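You operate a simulated robot arm through the tools that you are given. There is no shell and no other tool.

Carry out the task below with a simulated robot arm. There is one attempt and no reset: what you move stays moved.

JOB
Derust the stud plate and chase the thread under the fat nut.
Fine: rub the rust patch with the ROUGH grit block till none shows and put the block back. Run the fat nut right down and back up to the top: its thread ends bright. The tall nut and its clogged stud wait for another job; drop nothing. What is to be rubbed or washed off counts as gone when no trace of it is left.

The check looks at the end state, three seconds after you hand in, the way a careful person would. Anything else that was tipped, shoved, dropped, spilled or broken makes it a failure.

ROBOT AND FRAMES
A 6-joint arm with a two-finger parallel gripper, fixed in place. Base frame: the origin is at the foot of the arm, x ahead of it, y to its left, z up; the work surface is at about z = 90. Units: cm, degrees, N and s.
With the tool pointing down near the work surface it reaches from about 26 to 80 cm from the base axis. Its first joint turns from -166.0 to 166.0 degrees. Payload 3.43 kg.
Tool frame: the origin (TCP) lies between the finger pads and is the grasp point; the fingertips stand 3.4 cm ahead of it; z points along the fingers, y is the line along which they close. The gripper opens to 12.8 cm. The fingers are 2.4 cm wide and 1.2 cm thick; the gripper's body (4.8 by 13 cm) begins 9.6 cm behind the TCP.
Orientation is that of the tool frame in the base frame, as a unit quaternion [w, x, y, z]. With the fingers straight down and closing along the base's y, the tool's x points along the base's -x, its y along +y and its z along -z.

CONTROLS
- The arm moves only by the tool arm_command. Its argument "plan" is a list of rows, each an object of numbers (a shift or turn left out is 0, a gripper value left out holds the last): "dx", "dy", "dz": the shift along the tool's x, y, z in units of 20 mm (1.0 is 20 mm); "rx", "ry", "rz": the turn, a rotation vector about the tool's x, y, z in units of 8 degrees (1.0 is 8 degrees); "gripper": the gripper command, from -1 (fully open) to 1 (shut), values between in proportion. In form: [{"dx": .., "dy": .., "dz": .., "rx": .., "ry": .., "rz": .., "gripper": ..}, ...]. A call has 1 to 20 rows; each row shifts and turns the commanded pose from where the row before left it, along the tool's axes as they then stand. A call with a number of a shift or a turn outside -1 to 1 is refused whole. Each row takes 0.2 s and may step no farther than 5 cm and 8.6 degrees from the row before; otherwise, or with a gripper value out of range, the whole call is refused. Where a pose cannot be reached the arm comes as near as it can. A force on the tool above 40 N (or 10 N above the force at the start of the call, whichever is more), or a blocked arm, ends the call early, and 0.2 s more pass. The fingers move at their own pace (about 4.5 cm/s each) and stop on an object; they squeeze with about 35 N. The grip force told is the motor's: it shows also when the fingers shut on nothing. Time passes only in rows, and 0.2 s behind the last, so rows that do not move let the fingers close. It gives the time, the measured TCP pose, the force on the tool (base axes), the opening and the grip force at its end, in the units of the frame above (readings bear some noise), with the torque about the TCP (base axes, N m) and any sound that the robot's microphone picked up, and new pictures: "show" is both (left out), scene, wrist or none.
- Cameras (640 x 400 px; columns grow to the right, rows downward): "scene" is fixed at [39.83, 50.07, 165.82]; the picture's right is [-0.84, 0.54, 0.00], its down [0.51, 0.81, -0.28] and it looks along [-0.15, -0.24, -0.96] (base axes); focal length 299 px, centre (320, 200). "wrist" rides on the gripper at [7.6, -1.1, -16] in the tool frame; the picture's right is [0.15, 0.99, 0.00], its down [-0.88, 0.13, -0.46] and it looks along [-0.45, 0.07, 0.89] (tool axes); focal length 234 px, centre (320, 200). There is no depth. A picture from a camera that has moved, and an enlarged one, comes with that camera's place and axes in the base frame and with its lens.
- zoom(camera, box): a new picture of the part [left, top, right, bottom] of that camera's present view, enlarged. No time passes.
- finish_job(): hands the job in; it is judged then, once.

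Nothing tells you positions but the pictures and the camera data. Unless the task says otherwise, let go and move clear before handing in.

The tools are called after ">>>" by a JSON object that holds its "method" and its "body". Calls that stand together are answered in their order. arm_command: Moves the arm, as the interface text tells. Its arguments: {"type":"object","properties":{"plan":{"type":"array","items":{"type":"object","properties":{"dx":{"type":"number"},"dy":{"type":"number"},"dz":{"type":"number"},"rx":{"type":"number"},"ry":{"type":"number"},"rz":{"type":"number"},"gripper":{"type":"number"}}}},"show":{"type":"string","enum":["both","scene","wrist","none"]}},"required":["plan"]} The other tools are called the same way: zoom (camera, box) takes an enlarged picture of a part of a camera's view; finish_job () hands the job in.

At the start:

```text
time: 0.0
eef_pos: [26.65, 26.96, 128.35]
ee_rot: [0.001, 0.0, 1.0, 0.001]
contact_force: [0.3, 0.2, -0.4]
torque: [0.0, -0.01, -0.04]
opening: 12.8
grip_force: 0.1
```

scene: 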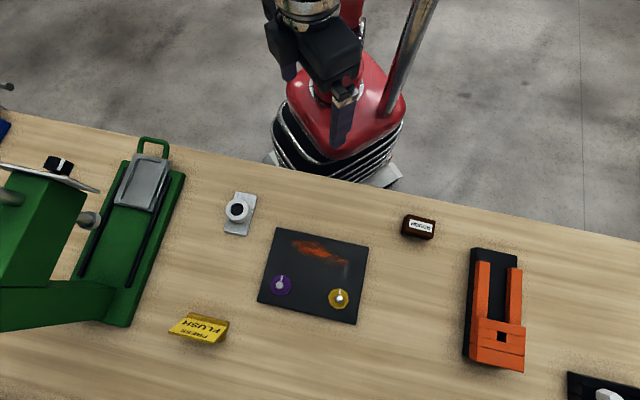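
wrist: 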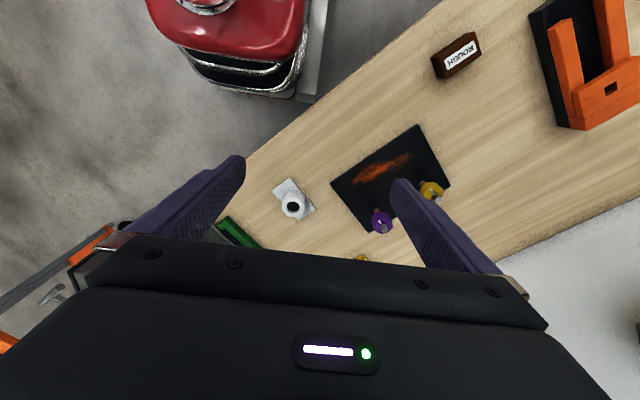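

I see a dark plate with a rust patch, a purple nut and a yellow nut on studs, and a brown "ROUGH" block to its right. I'll zoom in first.

>>> {"method": "zoom", "body": {"camera": "scene", "box": [240, 210, 400, 340]}}

>>> {"method": "zoom", "body": {"camera": "scene", "box": [380, 190, 480, 260]}}

>>> {"method": "zoom", "body": {"camera": "wrist", "box": [320, 110, 480, 260]}}

>>> {"method": "zoom", "body": {"camera": "scene", "box": [150, 170, 290, 360]}}

```text
3.08 times, centred on (320, 275) of scene
camera zoom: at [39.83, 50.07, 165.82], right [-0.84, 0.54, 0.0], down [0.51, 0.81, -0.28], along [-0.15, -0.24, -0.96], focal length 921 px, centre (320, -31)
```

zoom: 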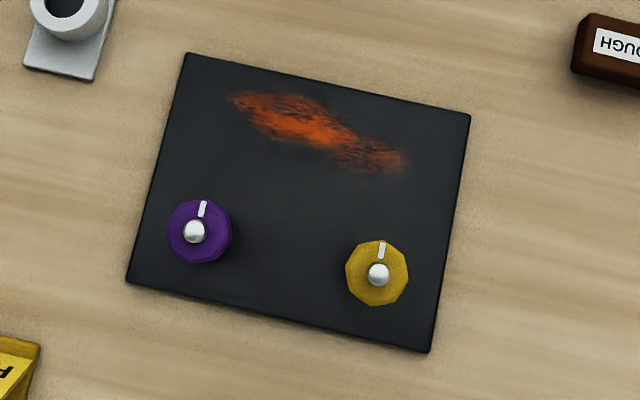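

```text
5.71 times, centred on (430, 225) of scene
camera zoom: at [39.83, 50.07, 165.82], right [-0.84, 0.54, 0.0], down [0.51, 0.81, -0.28], along [-0.15, -0.24, -0.96], focal length 1710 px, centre (-309, 57)
```

zoom: 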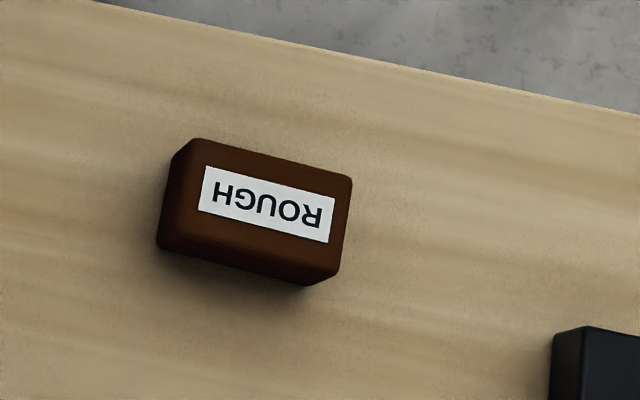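

```text
2.67 times, centred on (400, 185) of wrist
camera zoom: at [19.15, 25.64, 144.32], right [-0.15, 0.99, 0.0], down [0.88, 0.13, 0.46], along [0.45, 0.07, -0.89], focal length 624 px, centre (107, 240)
```

zoom: 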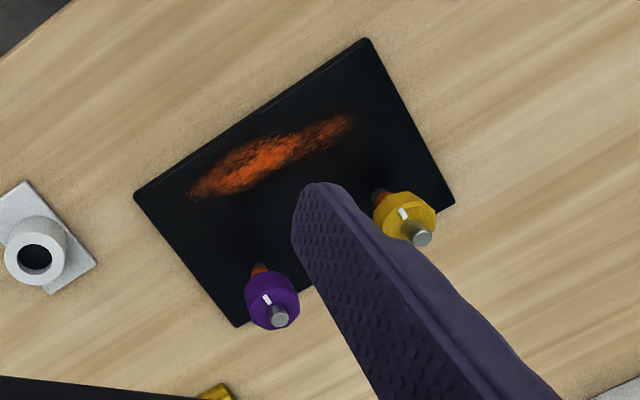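

```text
2.11 times, centred on (220, 265) of scene
camera zoom: at [39.83, 50.07, 165.82], right [-0.84, 0.54, 0.0], down [0.51, 0.81, -0.28], along [-0.15, -0.24, -0.96], focal length 630 px, centre (530, 63)
```

zoom: 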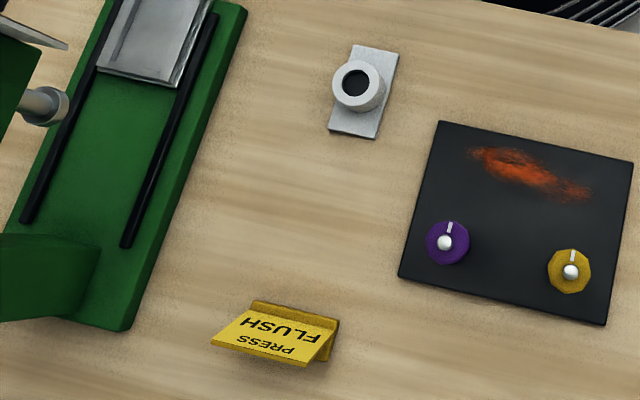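

The plate lies around (40, 47), the block is near (11, 51), and the nuts are near (47, 45) purple and (37.6, 54) yellow. I'll bring the wrist camera round for a lower side view so I can tell fat from tall.

>>> {"method": "arm_command", "body": {"plan": [{"dy": 1, "dz": 0.3}, {"dy": 1, "dz": 0.3}, {"dy": 1, "dz": 0.3}, {"dy": 1, "dz": 0.3}, {"dy": 1, "dz": 0.3}, {"dy": 1, "dz": 0.3}, {"dy": 1, "dz": 0.3}, {"dy": 1, "dz": 0.3}, {"dy": 1, "dz": 0.3}, {"dx": 0.5, "ry": -1}, {"dx": 0.5, "ry": -1}, {"dx": 0.5, "ry": -1}, {"dx": 0.5, "ry": -1}, {}]}}

```text
time: 3.0
eef_pos: [22.81, 45.03, 122.14]
ee_rot: [0.276, 0.001, 0.961, 0.0]
contact_force: [0.7, -0.3, -0.2]
torque: [-0.01, 0.0, 0.0]
opening: 12.78
grip_force: 0.0
camera wrist: at [7.96, 43.76, 131.72], right [-0.12, 0.99, -0.08], down [0.5, 0.13, 0.85], along [0.85, 0.07, -0.51], focal length 234 px, centre (320, 200)
```

scene: 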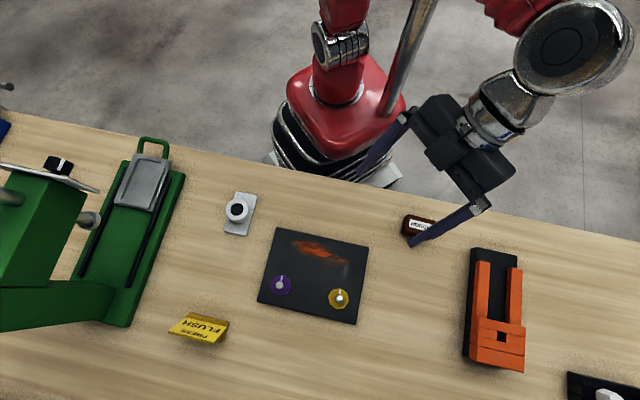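
wrist: 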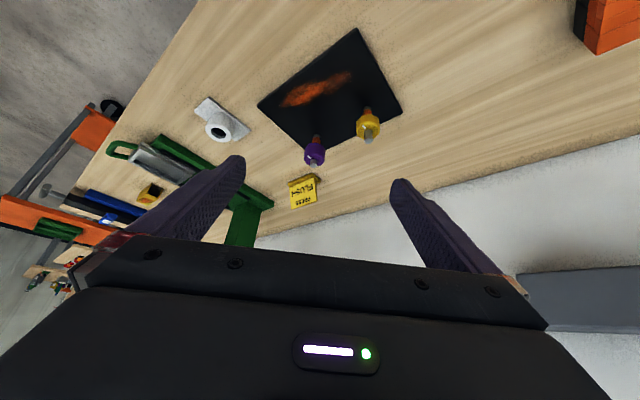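

>>> {"method": "zoom", "body": {"camera": "wrist", "box": [250, 20, 410, 190]}}

>>> {"method": "zoom", "body": {"camera": "wrist", "box": [295, 95, 395, 175]}}

```text
2.35 times, centred on (330, 105) of wrist
camera zoom: at [7.96, 43.76, 131.72], right [-0.12, 0.99, -0.08], down [0.5, 0.13, 0.85], along [0.85, 0.07, -0.51], focal length 551 px, centre (296, 424)
```

zoom: 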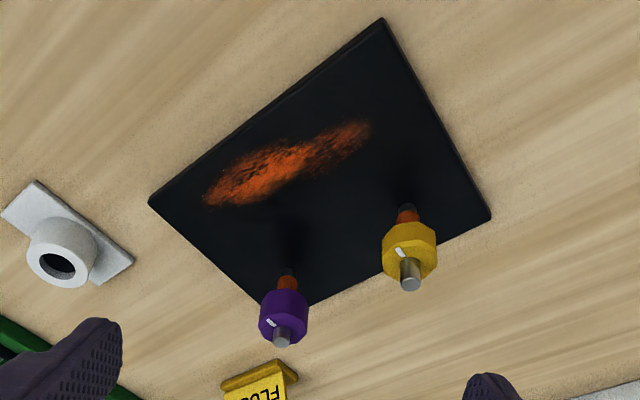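

```text
5.00 times, centred on (345, 135) of wrist
camera zoom: at [7.96, 43.76, 131.72], right [-0.12, 0.99, -0.08], down [0.5, 0.13, 0.85], along [0.85, 0.07, -0.51], focal length 1171 px, centre (195, 525)
```

zoom: 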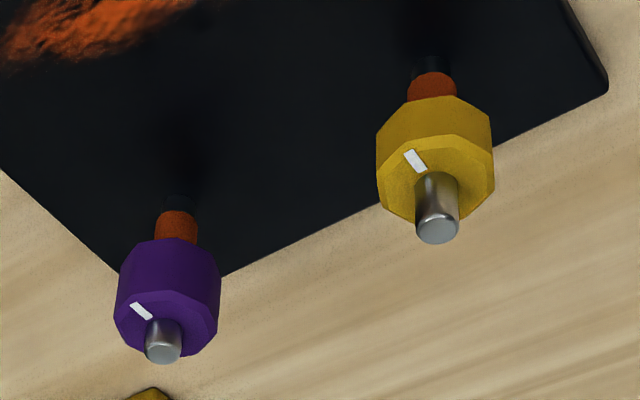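

>>> {"method": "arm_command", "body": {"plan": [{"dx": 0.53, "dz": 0.85}, {"dx": 0.53, "dz": 0.85}, {"dx": 0.53, "dz": 0.85}, {"dx": 0.53, "dz": 0.85}, {"dx": 0.53, "dz": 0.85}, {"dx": 0.53, "dz": 0.85}, {"ry": -1}, {"ry": -1}, {}], "show": "wrist"}}

>>> {"method": "zoom", "body": {"camera": "wrist", "box": [250, 20, 410, 190]}}

```text
time: 5.0
eef_pos: [22.79, 44.83, 110.23]
ee_rot: [0.407, 0.0, 0.913, 0.002]
contact_force: [1.1, -0.9, 0.2]
torque: [-0.01, -0.06, -0.01]
opening: 12.78
grip_force: 0.1
camera wrist: at [5.85, 43.61, 115.25], right [-0.1, 0.99, -0.11], down [0.25, 0.13, 0.96], along [0.96, 0.07, -0.26], focal length 234 px, centre (320, 200)
```

wrist: 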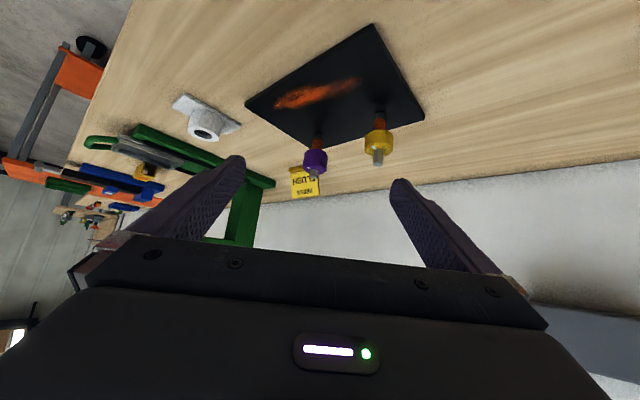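

```text
2.35 times, centred on (330, 105) of wrist
camera zoom: at [5.85, 43.61, 115.25], right [-0.1, 0.99, -0.11], down [0.25, 0.13, 0.96], along [0.96, 0.07, -0.26], focal length 551 px, centre (296, 424)
```

zoom: 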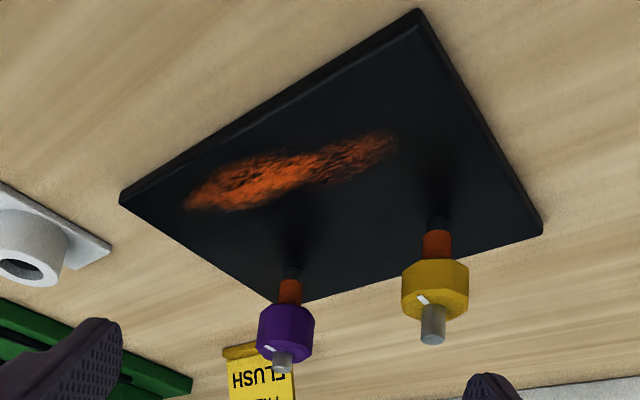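

>>> {"method": "zoom", "body": {"camera": "wrist", "box": [290, 100, 410, 190]}}

```text
4.44 times, centred on (350, 145) of wrist
camera zoom: at [5.85, 43.61, 115.25], right [-0.1, 0.99, -0.11], down [0.25, 0.13, 0.96], along [0.96, 0.07, -0.26], focal length 1041 px, centre (187, 444)
```

zoom: 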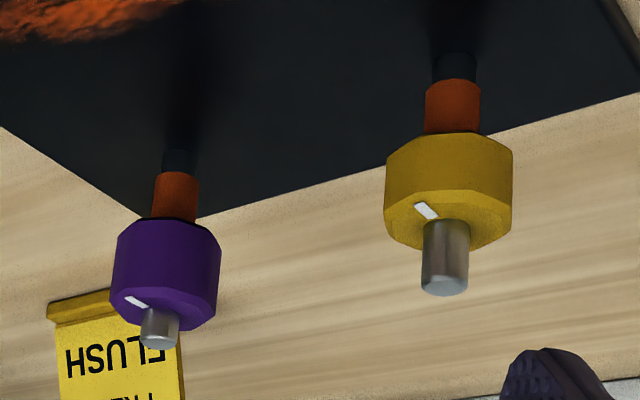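

>>> {"method": "zoom", "body": {"camera": "scene", "box": [260, 265, 300, 305]}}

>>> {"method": "zoom", "body": {"camera": "scene", "box": [320, 280, 360, 320]}}

```text
10.00 times, centred on (280, 285) of scene
camera zoom: at [39.83, 50.07, 165.82], right [-0.84, 0.54, 0.0], down [0.51, 0.81, -0.28], along [-0.15, -0.24, -0.96], focal length 2992 px, centre (720, -650)
```

zoom: 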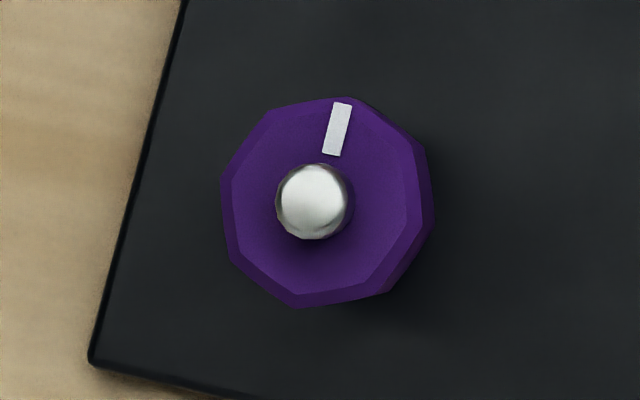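

```text
10.00 times, centred on (340, 300) of scene
camera zoom: at [39.83, 50.07, 165.82], right [-0.84, 0.54, 0.0], down [0.51, 0.81, -0.28], along [-0.15, -0.24, -0.96], focal length 2992 px, centre (120, -800)
```

zoom: 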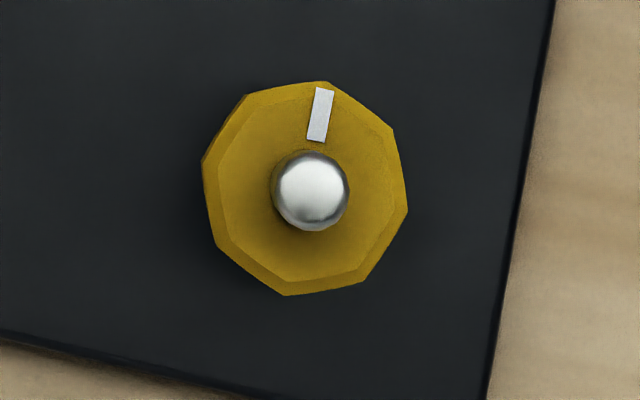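

Yellow is the short, squat nut, so it is the fat one; purple is clearly the tall one and stays untouched. The yellow stud tip is near (37.7, 54.0, 99.9). Next I level the tool, turn it 45° to match the block, and hover above the block.

>>> {"method": "arm_command", "body": {"plan": [{"ry": 1}, {"ry": 1}, {"ry": 1}, {"ry": 1}, {"ry": 1}, {"ry": 1}, {"rz": 1}, {"rz": 1}, {"rz": 1}, {"rz": 1}, {"rz": 1}, {"rz": 0.62}, {"dx": 0.91, "dy": -0.283}, {"dx": 0.91, "dy": -0.283}, {"dx": 0.91, "dy": -0.283}, {"dx": 0.91, "dy": -0.283}, {"dx": 0.91, "dy": -0.283}, {"dx": 0.91, "dy": -0.283}, {"dx": 0.91, "dy": -0.283}, {}]}}

```text
time: 9.2
eef_pos: [10.83, 50.97, 110.35]
ee_rot: [0.0, 0.382, 0.924, 0.0]
contact_force: [0.6, 0.6, -0.4]
torque: [-0.02, -0.03, -0.01]
opening: 12.79
grip_force: 0.0
camera wrist: at [4.77, 55.4, 126.24], right [0.6, 0.8, 0.0], down [0.71, -0.53, 0.46], along [0.37, -0.27, -0.89], focal length 234 px, centre (320, 200)
```

scene: 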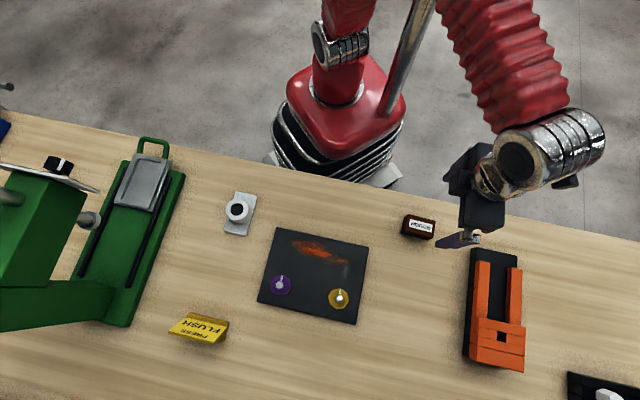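
wrist: 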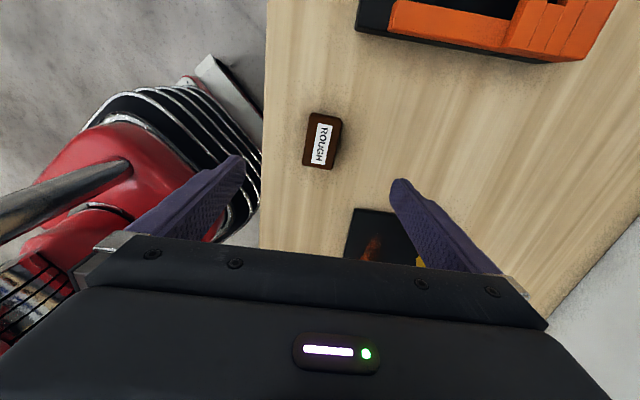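

>>> {"method": "zoom", "body": {"camera": "wrist", "box": [280, 95, 370, 185]}}

```text
4.44 times, centred on (325, 140) of wrist
camera zoom: at [4.77, 55.4, 126.24], right [0.6, 0.8, 0.0], down [0.71, -0.53, 0.46], along [0.37, -0.27, -0.89], focal length 1041 px, centre (298, 467)
```

zoom: 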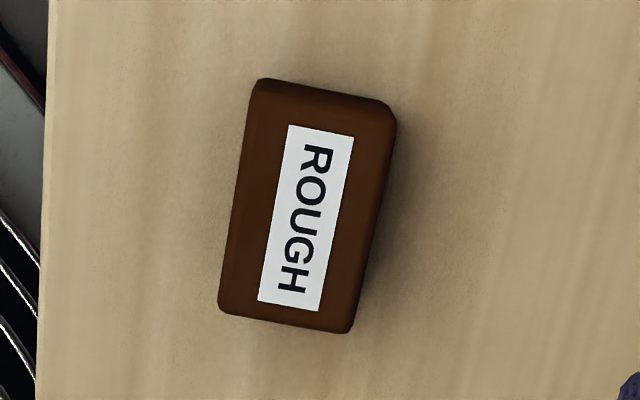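

The block top is about z 93.8, centred near (11.4, 50.9) with its long axis along the tool x. I'm going down to grip it across its short side.

>>> {"method": "arm_command", "body": {"plan": [{"dx": -0.21, "dy": 0.19, "gripper": -0.25}, {"dz": 1}, {"dz": 1}, {"dz": 1}, {"dz": 1}, {"dz": 0.9}, {"dz": 0.8}, {"dz": 0.6}, {}]}}

>>> {"method": "zoom", "body": {"camera": "wrist", "box": [220, 100, 440, 260]}}

```text
time: 11.2
eef_pos: [11.66, 50.94, 97.37]
ee_rot: [0.0, 0.382, 0.924, 0.0]
contact_force: [0.1, -0.6, 0.3]
torque: [0.0, 0.01, 0.0]
opening: 8.03
grip_force: 0.0
camera wrist: at [5.48, 55.44, 113.33], right [0.6, 0.8, 0.0], down [0.71, -0.53, 0.46], along [0.37, -0.27, -0.89], focal length 234 px, centre (320, 200)
```

scene: 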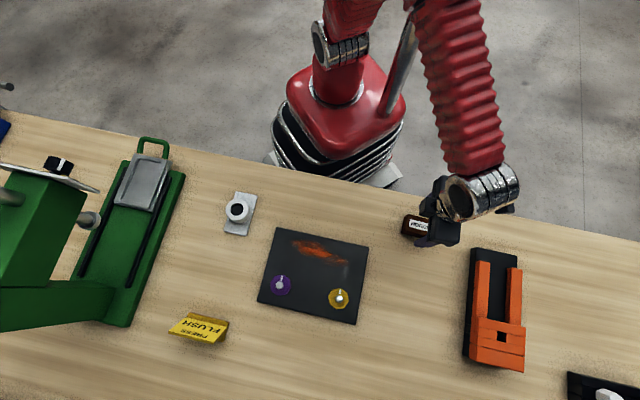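
wrist: 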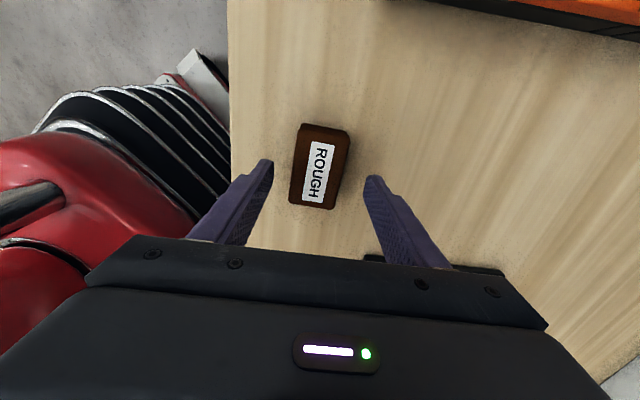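

```text
2.50 times, centred on (330, 180) of wrist
camera zoom: at [5.48, 55.44, 113.33], right [0.6, 0.8, 0.0], down [0.71, -0.53, 0.46], along [0.37, -0.27, -0.89], focal length 585 px, centre (295, 250)
```

zoom: 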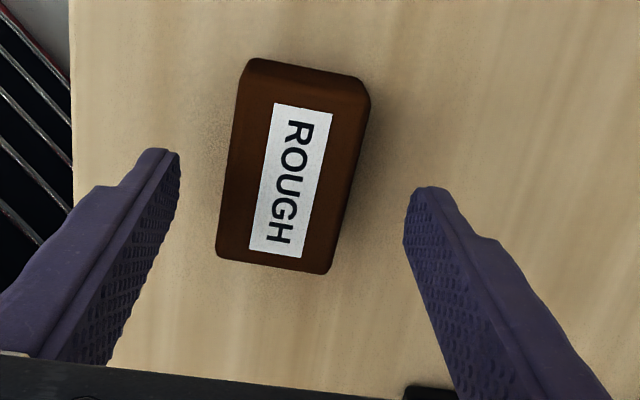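

>>> {"method": "arm_command", "body": {"plan": [{"dx": 0.09, "dy": -0.09, "dz": 0.6}, {"dz": 0.5}, {"dz": 0.38}, {}, {"gripper": 0.3}, {"gripper": 0.4}, {"gripper": 0.6}, {}, {}]}}

>>> {"method": "zoom", "body": {"camera": "wrist", "box": [220, 100, 440, 260]}}

```text
time: 13.2
eef_pos: [11.49, 51.2, 94.51]
ee_rot: [0.0, 0.382, 0.924, 0.001]
contact_force: [-0.5, 0.0, -0.9]
torque: [-0.03, 0.0, -0.02]
opening: 4.52
grip_force: 34.9
camera wrist: at [5.28, 55.62, 110.48], right [0.6, 0.8, 0.0], down [0.71, -0.53, 0.46], along [0.37, -0.27, -0.89], focal length 234 px, centre (320, 200)
```

scene: 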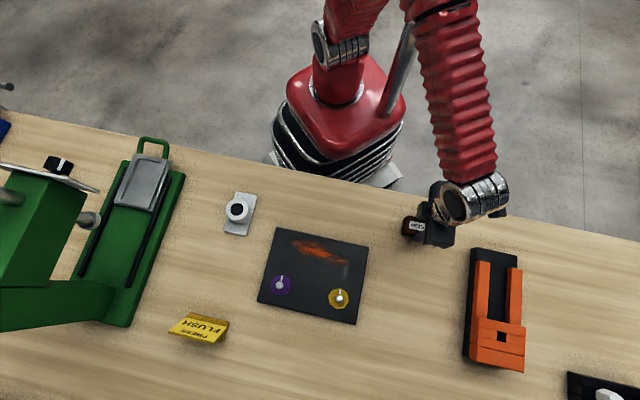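
wrist: 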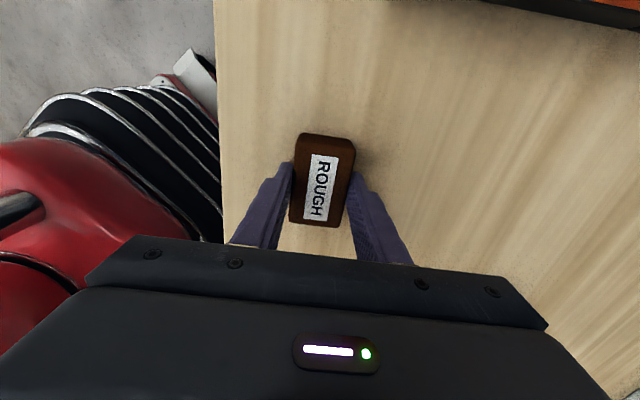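

```text
2.50 times, centred on (330, 180) of wrist
camera zoom: at [5.28, 55.62, 110.48], right [0.6, 0.8, 0.0], down [0.71, -0.53, 0.46], along [0.37, -0.27, -0.89], focal length 585 px, centre (295, 250)
```

zoom: 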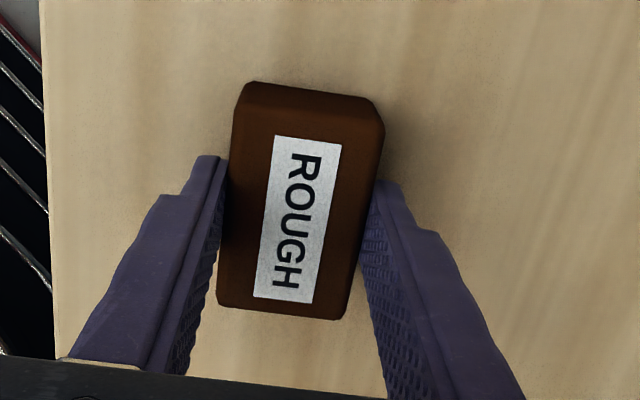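

The block is held at 4.5 cm width, and its home pose is TCP (11.49, 51.20, 94.51). I'm lifting it and carrying it to just above the rust patch.

>>> {"method": "arm_command", "body": {"plan": [{"dz": -0.6}, {"dz": -1}, {"dz": -1}, {"dz": -0.4}, {"dx": -0.957, "dy": 0.451}, {"dx": -0.957, "dy": 0.451}, {"dx": -0.957, "dy": 0.451}, {"dx": -0.957, "dy": 0.451}, {"dx": -0.957, "dy": 0.451}, {"dx": -0.957, "dy": 0.451}, {"dx": -0.957, "dy": 0.451}, {"dx": -0.957, "dy": 0.451}, {"dx": -0.957, "dy": 0.451}, {"dx": -0.957, "dy": 0.451}, {"dx": -0.957, "dy": 0.451}, {"dx": -0.957, "dy": 0.451}, {}]}}

>>> {"method": "zoom", "body": {"camera": "wrist", "box": [220, 60, 480, 260]}}

>>> {"method": "zoom", "body": {"camera": "scene", "box": [240, 210, 400, 340]}}

```text
time: 16.8
eef_pos: [35.11, 42.65, 100.61]
ee_rot: [0.0, 0.383, 0.924, 0.001]
contact_force: [-0.2, -0.6, -1.0]
torque: [0.0, -0.02, 0.0]
opening: 2.55
grip_force: 0.1
camera wrist: at [29.03, 46.99, 116.59], right [0.6, 0.8, 0.0], down [0.72, -0.53, 0.45], along [0.37, -0.27, -0.89], focal length 234 px, centre (320, 200)
```

scene: 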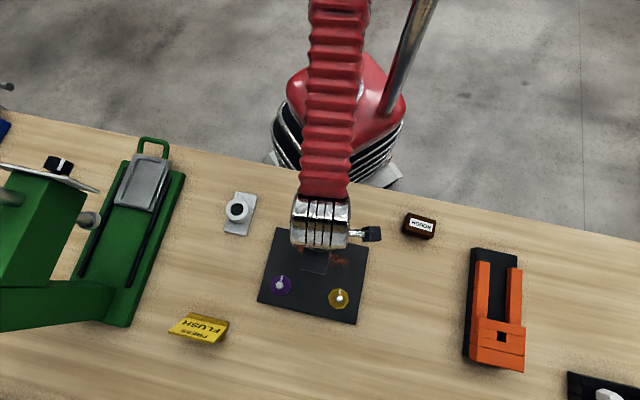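
wrist: 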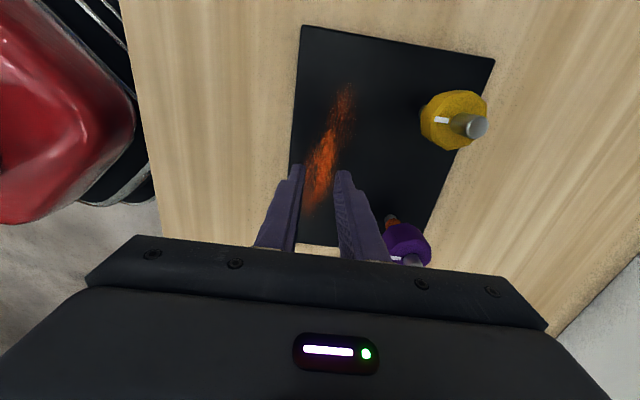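

```text
2.00 times, centred on (350, 160) of wrist
camera zoom: at [29.03, 46.99, 116.59], right [0.6, 0.8, 0.0], down [0.72, -0.53, 0.45], along [0.37, -0.27, -0.89], focal length 468 px, centre (260, 280)
```

zoom: 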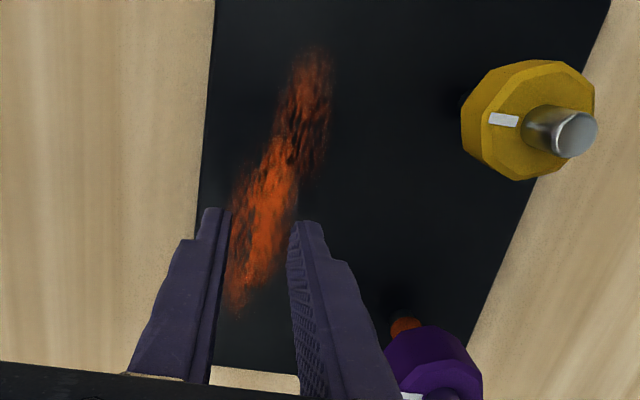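

```text
3.08 times, centred on (320, 275) of scene
camera zoom: at [39.83, 50.07, 165.82], right [-0.84, 0.54, 0.0], down [0.51, 0.81, -0.28], along [-0.15, -0.24, -0.96], focal length 921 px, centre (320, -31)
```

zoom: 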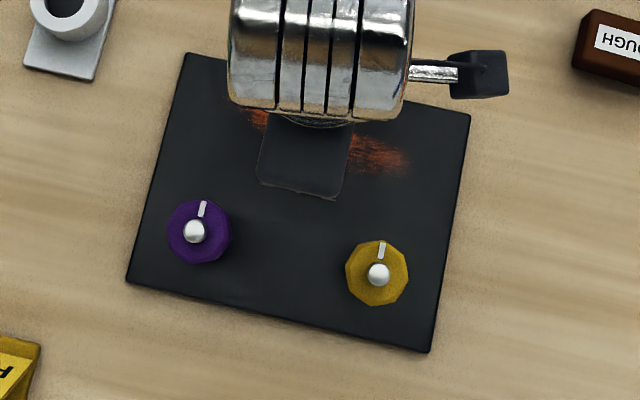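

The block slipped out on the lift; the fingers held it too high. I'll check that it stayed in place, then go back for a deeper grip.

>>> {"method": "zoom", "body": {"camera": "scene", "box": [380, 190, 480, 260]}}

>>> {"method": "arm_command", "body": {"plan": [{"dz": -0.5, "gripper": -0.2}, {"dx": 0.957, "dy": -0.451}, {"dx": 0.957, "dy": -0.451}, {"dx": 0.957, "dy": -0.451}, {"dx": 0.957, "dy": -0.451}, {"dx": 0.957, "dy": -0.451}, {"dx": 0.957, "dy": -0.451}, {"dx": 0.957, "dy": -0.451}, {"dx": 0.957, "dy": -0.451}, {"dx": 0.957, "dy": -0.451}, {"dx": 0.957, "dy": -0.451}, {"dx": 0.957, "dy": -0.451}, {"dx": 0.957, "dy": -0.451}, {}], "show": "wrist"}}

>>> {"method": "zoom", "body": {"camera": "wrist", "box": [240, 100, 400, 220]}}

```text
5.71 times, centred on (430, 225) of scene
camera zoom: at [39.83, 50.07, 165.82], right [-0.84, 0.54, 0.0], down [0.51, 0.81, -0.28], along [-0.15, -0.24, -0.96], focal length 1710 px, centre (-309, 57)
```

zoom: 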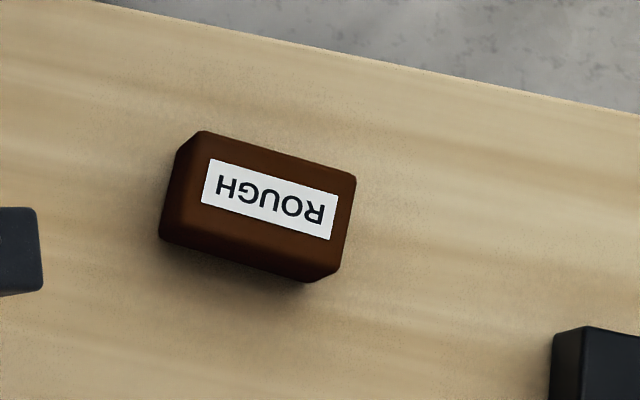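

```text
time: 19.8
eef_pos: [11.21, 51.11, 101.68]
ee_rot: [0.0, 0.382, 0.924, 0.002]
contact_force: [0.7, 0.0, -0.1]
torque: [-0.03, 0.0, -0.01]
opening: 7.67
grip_force: 0.1
camera wrist: at [5.14, 55.48, 117.62], right [0.6, 0.8, 0.0], down [0.71, -0.53, 0.46], along [0.37, -0.27, -0.89], focal length 234 px, centre (320, 200)
```

wrist: 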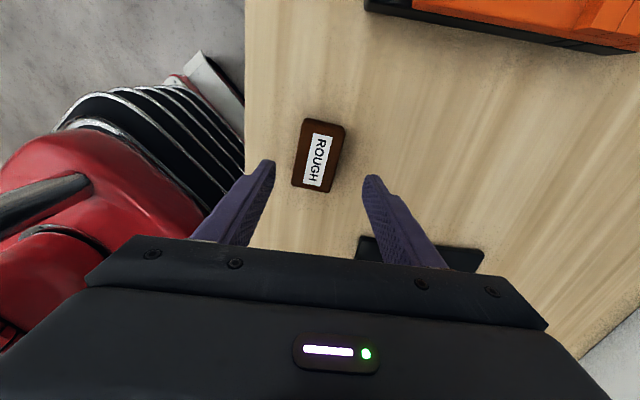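

```text
3.33 times, centred on (320, 160) of wrist
camera zoom: at [5.14, 55.48, 117.62], right [0.6, 0.8, 0.0], down [0.71, -0.53, 0.46], along [0.37, -0.27, -0.89], focal length 781 px, centre (320, 333)
```

zoom: 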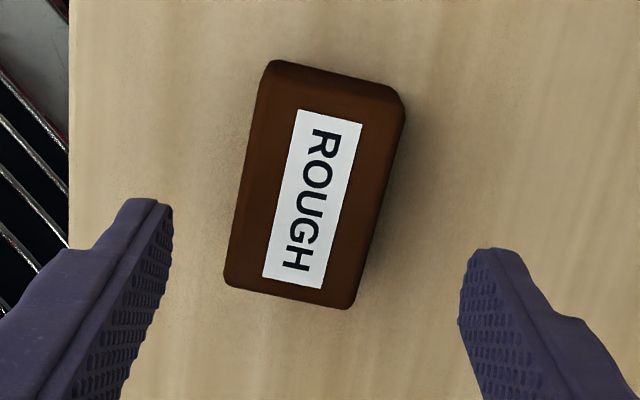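

>>> {"method": "arm_command", "body": {"plan": [{"dx": -0.07, "dy": -0.11, "dz": 1, "rz": 0.25, "gripper": -0.2}, {"dz": 1}, {"dz": 0.9}, {"dz": 0.6}, {"dz": 0.3}, {"dz": 0.12}, {}, {"gripper": 0.3}, {"gripper": 0.5}, {"gripper": 1}, {}, {}, {}], "show": "wrist"}}

>>> {"method": "zoom", "body": {"camera": "wrist", "box": [240, 110, 400, 230]}}

```text
time: 22.6
eef_pos: [11.19, 50.77, 93.82]
ee_rot: [0.0, 0.399, 0.917, 0.001]
contact_force: [-0.7, 0.2, -0.5]
torque: [0.0, -0.03, -0.03]
opening: 4.52
grip_force: 35.1
camera wrist: at [5.36, 55.44, 109.84], right [0.62, 0.78, 0.0], down [0.7, -0.56, 0.45], along [0.36, -0.28, -0.89], focal length 234 px, centre (320, 200)
```

wrist: 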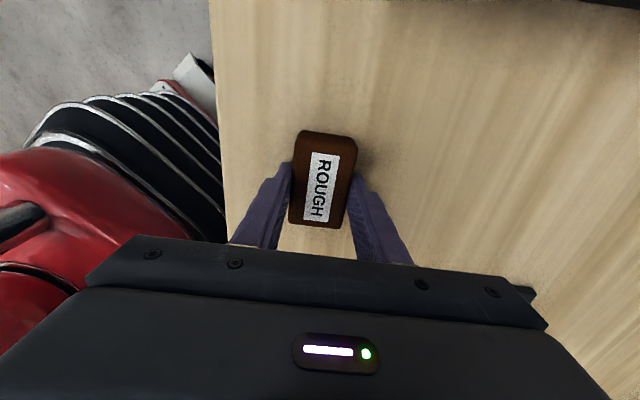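

```text
3.33 times, centred on (320, 170) of wrist
camera zoom: at [5.36, 55.44, 109.84], right [0.62, 0.78, 0.0], down [0.7, -0.56, 0.45], along [0.36, -0.28, -0.89], focal length 781 px, centre (320, 300)
```

zoom: 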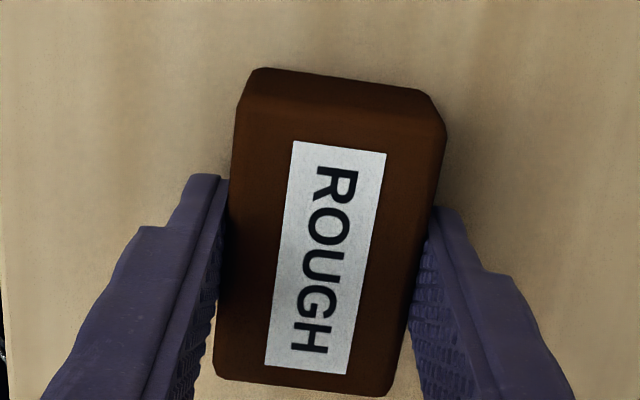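

>>> {"method": "arm_command", "body": {"plan": [{"dz": -0.1}, {"dz": -0.2}, {"dz": -0.3}, {"dz": -0.3}, {"dz": -0.3}, {}], "show": "wrist"}}

>>> {"method": "zoom", "body": {"camera": "wrist", "box": [240, 110, 400, 230]}}

```text
time: 24.0
eef_pos: [11.14, 50.78, 96.21]
ee_rot: [-0.001, 0.398, 0.917, 0.001]
contact_force: [-0.2, 0.4, -0.4]
torque: [0.03, 0.0, 0.01]
opening: 4.55
grip_force: 35.5
camera wrist: at [5.28, 55.54, 112.19], right [0.62, 0.78, 0.0], down [0.7, -0.56, 0.45], along [0.36, -0.28, -0.89], focal length 234 px, centre (320, 200)
```

wrist: 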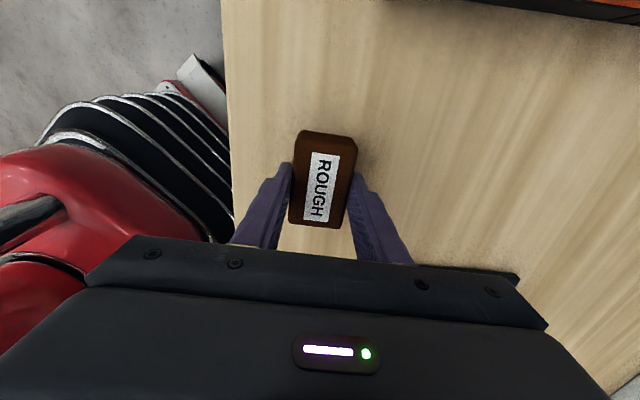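

```text
3.33 times, centred on (320, 170) of wrist
camera zoom: at [5.28, 55.54, 112.19], right [0.62, 0.78, 0.0], down [0.7, -0.56, 0.45], along [0.36, -0.28, -0.89], focal length 781 px, centre (320, 300)
```

zoom: 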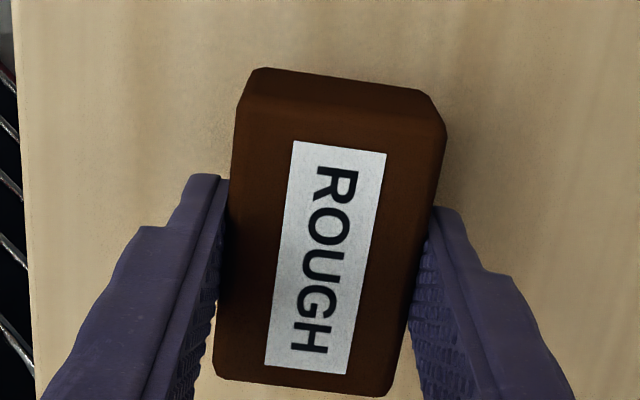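

The block is firmly held this time, with its bottom about 3.8 cm below the TCP. I'm carrying it over the rust centre at about (35.7, 42.8).

>>> {"method": "arm_command", "body": {"plan": [{"dz": -0.7}, {"dz": -0.8}, {"dz": -0.7}, {"dx": -0.869, "dy": 0.481}, {"dx": -0.869, "dy": 0.481}, {"dx": -0.869, "dy": 0.481}, {"dx": -0.869, "dy": 0.481}, {"dx": -0.869, "dy": 0.481}, {"dx": -0.869, "dy": 0.481}, {"dx": -0.869, "dy": 0.481}, {"dx": -0.869, "dy": 0.481}, {"dx": -0.869, "dy": 0.481}, {"dx": -0.869, "dy": 0.481}, {"dx": -0.869, "dy": 0.481}, {"dx": -0.869, "dy": 0.481}, {"dx": -0.869, "dy": 0.481}, {"rz": -0.25}, {}]}}

```text
time: 27.8
eef_pos: [35.72, 43.03, 100.54]
ee_rot: [-0.001, 0.382, 0.924, 0.001]
contact_force: [0.7, 0.0, -1.4]
torque: [0.02, -0.02, 0.02]
opening: 4.5
grip_force: 35.0
camera wrist: at [29.66, 47.43, 116.55], right [0.6, 0.8, 0.0], down [0.72, -0.53, 0.45], along [0.37, -0.27, -0.89], focal length 234 px, centre (320, 200)
```

scene: 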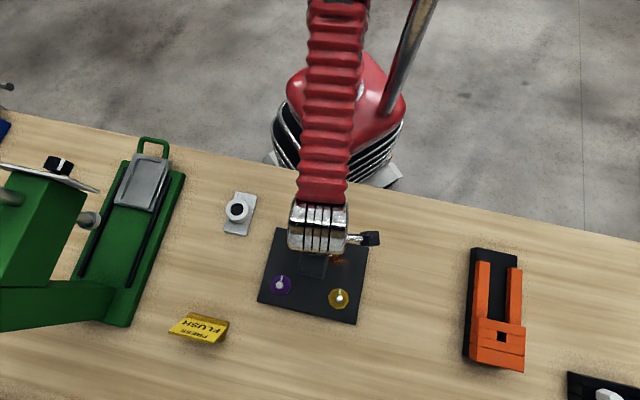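
wrist: 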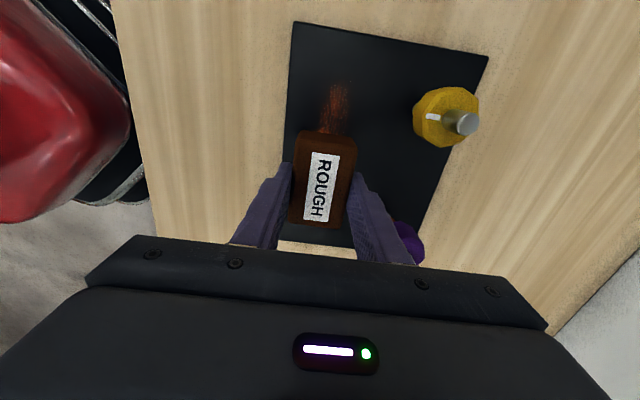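

Now I lower it gently until the block touches the plate.

>>> {"method": "arm_command", "body": {"plan": [{"dz": 1}, {"dz": 0.8}, {"dz": 0.4}, {"dz": 0.2}, {"dz": 0.1}, {"dz": 0.05}, {}], "show": "none"}}

```text
time: 29.4
eef_pos: [35.73, 42.98, 95.43]
ee_rot: [-0.002, 0.383, 0.924, 0.002]
contact_force: [0.0, -0.1, -1.2]
torque: [-0.03, -0.01, 0.0]
opening: 4.52
grip_force: 34.8
```

>>> {"method": "arm_command", "body": {"plan": [{"dz": 0.05}, {"dz": 0.05}, {"dz": 0.05}, {"dz": 0.05}, {}], "show": "none"}}

```text
time: 30.6
eef_pos: [35.74, 43.04, 95.25]
ee_rot: [0.001, 0.382, 0.924, 0.002]
contact_force: [-1.4, -10.9, 23.4]
torque: [-0.44, 0.33, 0.09]
opening: 4.53
grip_force: 35.1
```

>>> {"method": "arm_command", "body": {"plan": [{"dz": -0.04}, {"dx": -0.55, "dy": -0.1}, {"dx": -0.55, "dy": -0.1}, {"dx": -0.55, "dy": -0.1}, {"dx": -0.55, "dy": -0.1}, {"dx": -0.55, "dy": -0.1}, {"dx": -0.55, "dy": -0.1}, {}], "show": "wrist"}}

>>> {"method": "zoom", "body": {"camera": "wrist", "box": [240, 60, 440, 220]}}

```text
time: 32.4
eef_pos: [39.61, 37.37, 95.08]
ee_rot: [0.0, 0.384, 0.923, 0.002]
contact_force: [-1.6, 8.2, 24.5]
torque: [0.2, 0.34, -0.06]
opening: 4.51
grip_force: 34.3
camera wrist: at [33.49, 41.69, 111.06], right [0.6, 0.8, 0.0], down [0.71, -0.53, 0.46], along [0.37, -0.27, -0.89], focal length 234 px, centre (320, 200)
```

wrist: 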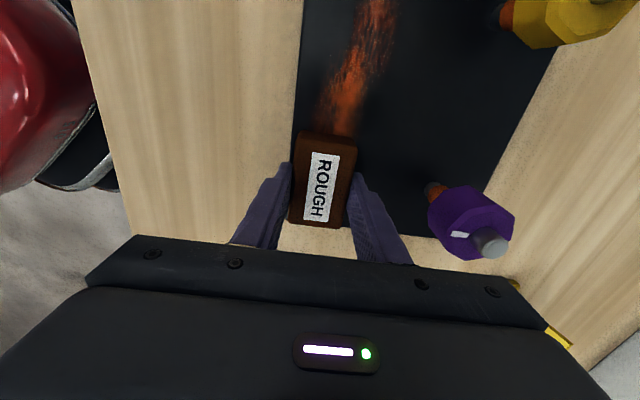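

```text
2.50 times, centred on (340, 140) of wrist
camera zoom: at [33.49, 41.69, 111.06], right [0.6, 0.8, 0.0], down [0.71, -0.53, 0.46], along [0.37, -0.27, -0.89], focal length 585 px, centre (270, 350)
```

zoom: 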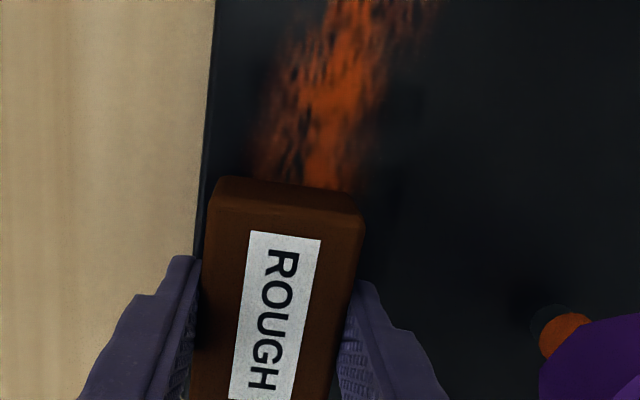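

>>> {"method": "arm_command", "body": {"plan": [{"dx": 0.65, "dy": 0.1}, {"dx": 0.65, "dy": 0.1}, {"dx": 0.65, "dy": 0.1}, {"dx": 0.65, "dy": 0.1}, {"dx": 0.65, "dy": 0.1}, {"dx": 0.65, "dy": 0.1}, {"dx": 0.65, "dy": 0.1}, {"dx": 0.65, "dy": 0.1}, {"dx": 0.65, "dy": 0.1}, {"dx": 0.65, "dy": 0.1}, {"dx": -0.65, "dy": -0.1}, {"dx": -0.65, "dy": -0.1}, {"dx": -0.65, "dy": -0.1}, {"dx": -0.65, "dy": -0.1}, {"dx": -0.65, "dy": -0.1}, {"dx": -0.65, "dy": -0.1}, {"dx": -0.65, "dy": -0.1}, {"dx": -0.65, "dy": -0.1}, {"dx": -0.65, "dy": -0.1}, {"dx": -0.65, "dy": -0.1}], "show": "wrist"}}

>>> {"method": "zoom", "body": {"camera": "wrist", "box": [240, 0, 440, 160]}}

```text
time: 36.6
eef_pos: [39.62, 37.21, 95.33]
ee_rot: [-0.001, 0.382, 0.924, 0.001]
contact_force: [-0.5, -0.2, -1.8]
torque: [0.01, 0.0, 0.0]
opening: 4.54
grip_force: 34.6
camera wrist: at [33.45, 41.64, 111.41], right [0.6, 0.8, 0.0], down [0.72, -0.53, 0.45], along [0.37, -0.27, -0.89], focal length 234 px, centre (320, 200)
```

wrist: 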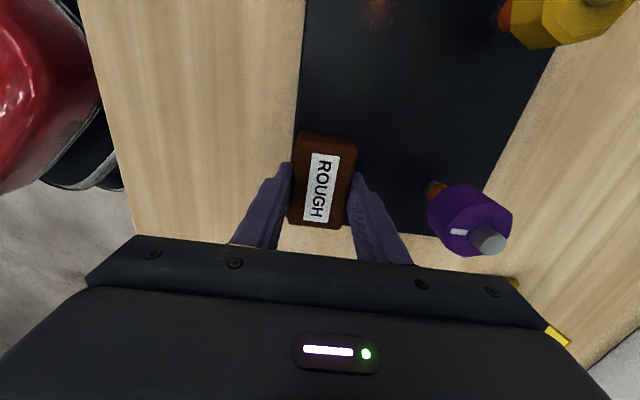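

```text
2.50 times, centred on (340, 80) of wrist
camera zoom: at [33.45, 41.64, 111.41], right [0.6, 0.8, 0.0], down [0.72, -0.53, 0.45], along [0.37, -0.27, -0.89], focal length 585 px, centre (270, 500)
```

zoom: 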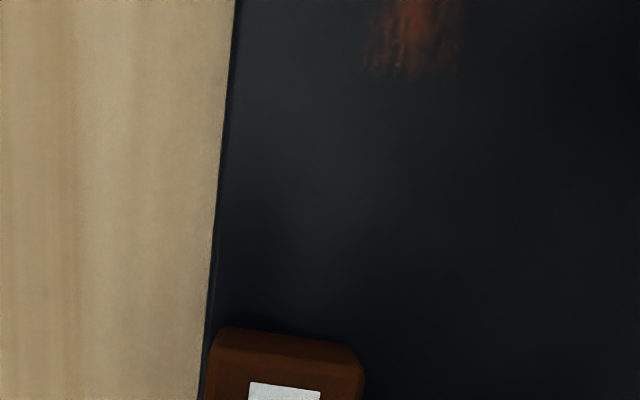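

>>> {"method": "arm_command", "body": {"plan": [{"dz": -0.25}, {"dx": 0.9, "dy": 0.14}, {"dx": 0.9, "dy": 0.14}, {"dx": 0.9, "dy": 0.14}, {"dx": 0.9, "dy": 0.14}, {"dx": 0.9, "dy": 0.14}, {"dx": 0.9, "dy": 0.14}, {"dz": 0.25}, {"dz": 0.06}, {"dz": 0.06}, {}], "show": "wrist"}}

>>> {"method": "zoom", "body": {"camera": "wrist", "box": [240, 60, 440, 220]}}

```text
time: 39.0
eef_pos: [33.12, 46.26, 95.03]
ee_rot: [0.0, 0.383, 0.924, 0.003]
contact_force: [-6.0, 5.2, 29.7]
torque: [-0.01, 0.26, 0.0]
opening: 4.56
grip_force: 35.2
camera wrist: at [26.93, 50.64, 110.9], right [0.6, 0.8, 0.01], down [0.71, -0.53, 0.45], along [0.37, -0.27, -0.89], focal length 234 px, centre (320, 200)
```

wrist: 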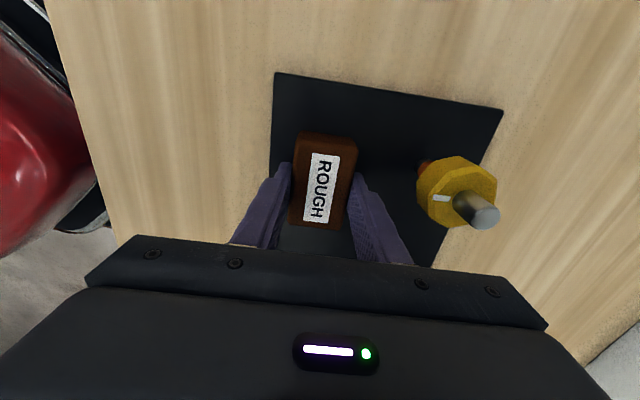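

```text
2.50 times, centred on (340, 140) of wrist
camera zoom: at [26.93, 50.64, 110.9], right [0.6, 0.8, 0.01], down [0.71, -0.53, 0.45], along [0.37, -0.27, -0.89], focal length 585 px, centre (270, 350)
```

zoom: 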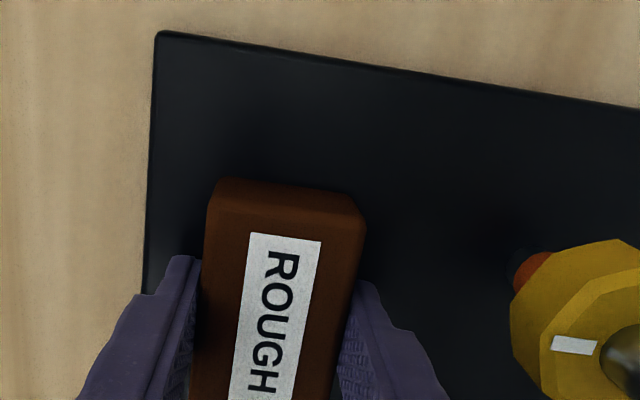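

>>> {"method": "arm_command", "body": {"plan": [{"dz": -0.03, "dx": 0.5}, {"dx": 0.6}, {"dx": -0.7, "dy": -0.1}, {"dx": -0.7}, {"dx": -0.7, "dy": -0.1}, {"dx": -0.7}, {"dx": -0.7, "dy": -0.1}, {"dx": 0.7, "dy": 0.1}, {"dx": 0.7, "dy": 0.1}, {"dx": 0.7, "dy": 0.2}, {"dx": 0.7, "dy": 0.2}, {"dx": 0.7, "dy": 0.2}, {"dx": -0.7}, {"dx": -0.7}, {"dx": -0.7}, {"dx": -0.7}, {"dx": -0.7, "dy": -0.2}, {"dx": -0.7, "dy": -0.2}, {"dx": -0.7}], "show": "wrist"}}

>>> {"method": "zoom", "body": {"camera": "wrist", "box": [240, 0, 440, 160]}}

```text
time: 43.0
eef_pos: [38.81, 40.92, 94.96]
ee_rot: [-0.001, 0.383, 0.924, 0.002]
contact_force: [-0.6, 0.2, -1.4]
torque: [0.0, 0.01, 0.02]
opening: 4.53
grip_force: 35.2
camera wrist: at [32.7, 45.37, 110.95], right [0.6, 0.8, 0.0], down [0.72, -0.53, 0.45], along [0.37, -0.27, -0.89], focal length 234 px, centre (320, 200)
```

wrist: 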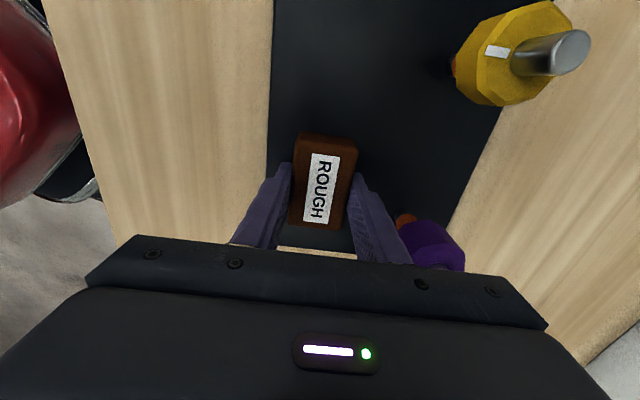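

```text
2.50 times, centred on (340, 80) of wrist
camera zoom: at [32.7, 45.37, 110.95], right [0.6, 0.8, 0.0], down [0.72, -0.53, 0.45], along [0.37, -0.27, -0.89], focal length 585 px, centre (270, 500)
```

zoom: 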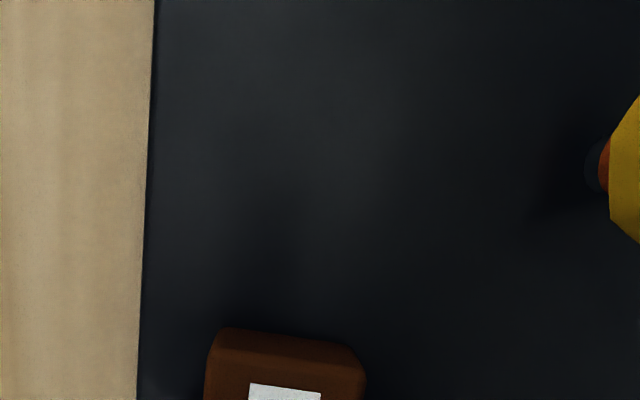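

>>> {"method": "arm_command", "body": {"plan": [{"dz": -1}, {"dz": -1}, {"dz": -1}, {"dz": -1}, {"dx": -1}, {"dx": -1}, {"dx": -1}, {"dx": -1}, {"dx": -1}, {}]}}

>>> {"method": "zoom", "body": {"camera": "wrist", "box": [220, 0, 440, 160]}}

>>> {"method": "zoom", "body": {"camera": "scene", "box": [250, 220, 380, 330]}}

```text
time: 45.2
eef_pos: [45.83, 33.76, 103.07]
ee_rot: [-0.001, 0.383, 0.924, 0.0]
contact_force: [-0.2, 0.0, -1.8]
torque: [-0.01, -0.02, 0.02]
opening: 4.52
grip_force: 35.0
camera wrist: at [39.69, 38.22, 118.97], right [0.6, 0.8, 0.0], down [0.72, -0.53, 0.45], along [0.37, -0.27, -0.89], focal length 234 px, centre (320, 200)
```

scene: 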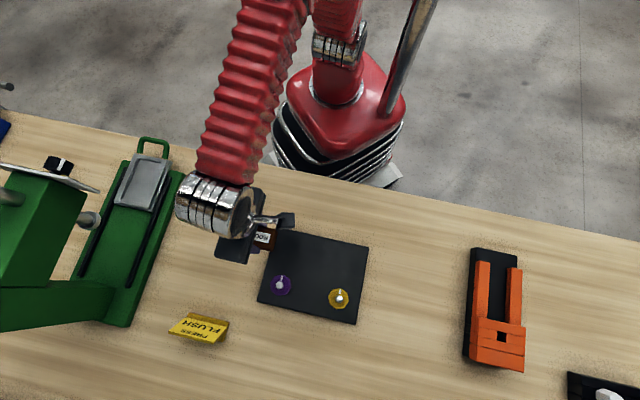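
wrist: 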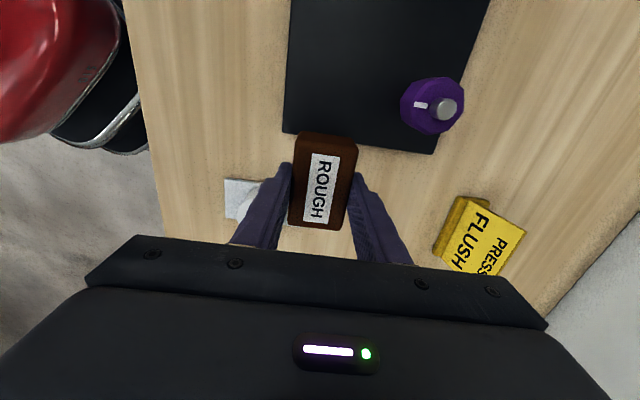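

```text
2.50 times, centred on (330, 80) of wrist
camera zoom: at [39.69, 38.22, 118.97], right [0.6, 0.8, 0.0], down [0.72, -0.53, 0.45], along [0.37, -0.27, -0.89], focal length 585 px, centre (295, 500)
```

zoom: 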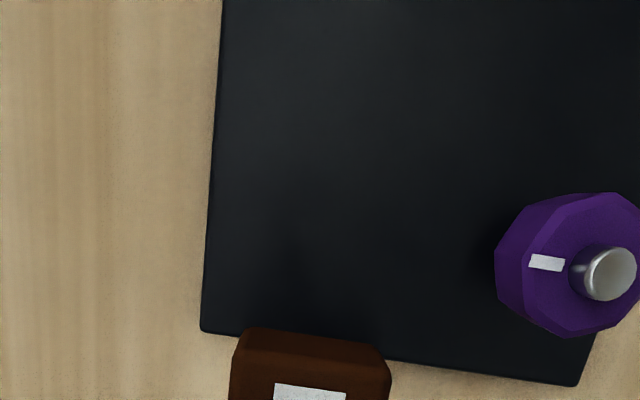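

```text
3.64 times, centred on (315, 275) of scene
camera zoom: at [39.83, 50.07, 165.82], right [-0.84, 0.54, 0.0], down [0.51, 0.81, -0.28], along [-0.15, -0.24, -0.96], focal length 1088 px, centre (338, -73)
```

zoom: 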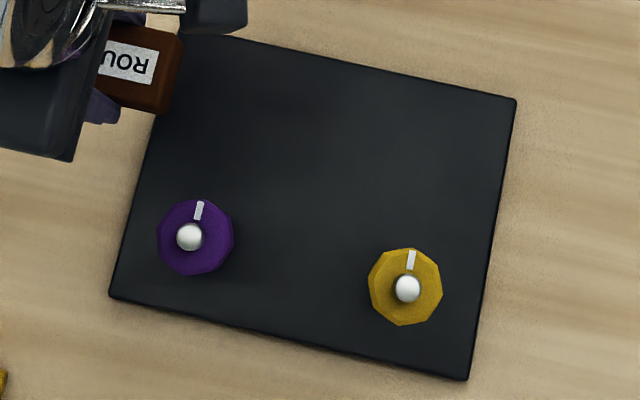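

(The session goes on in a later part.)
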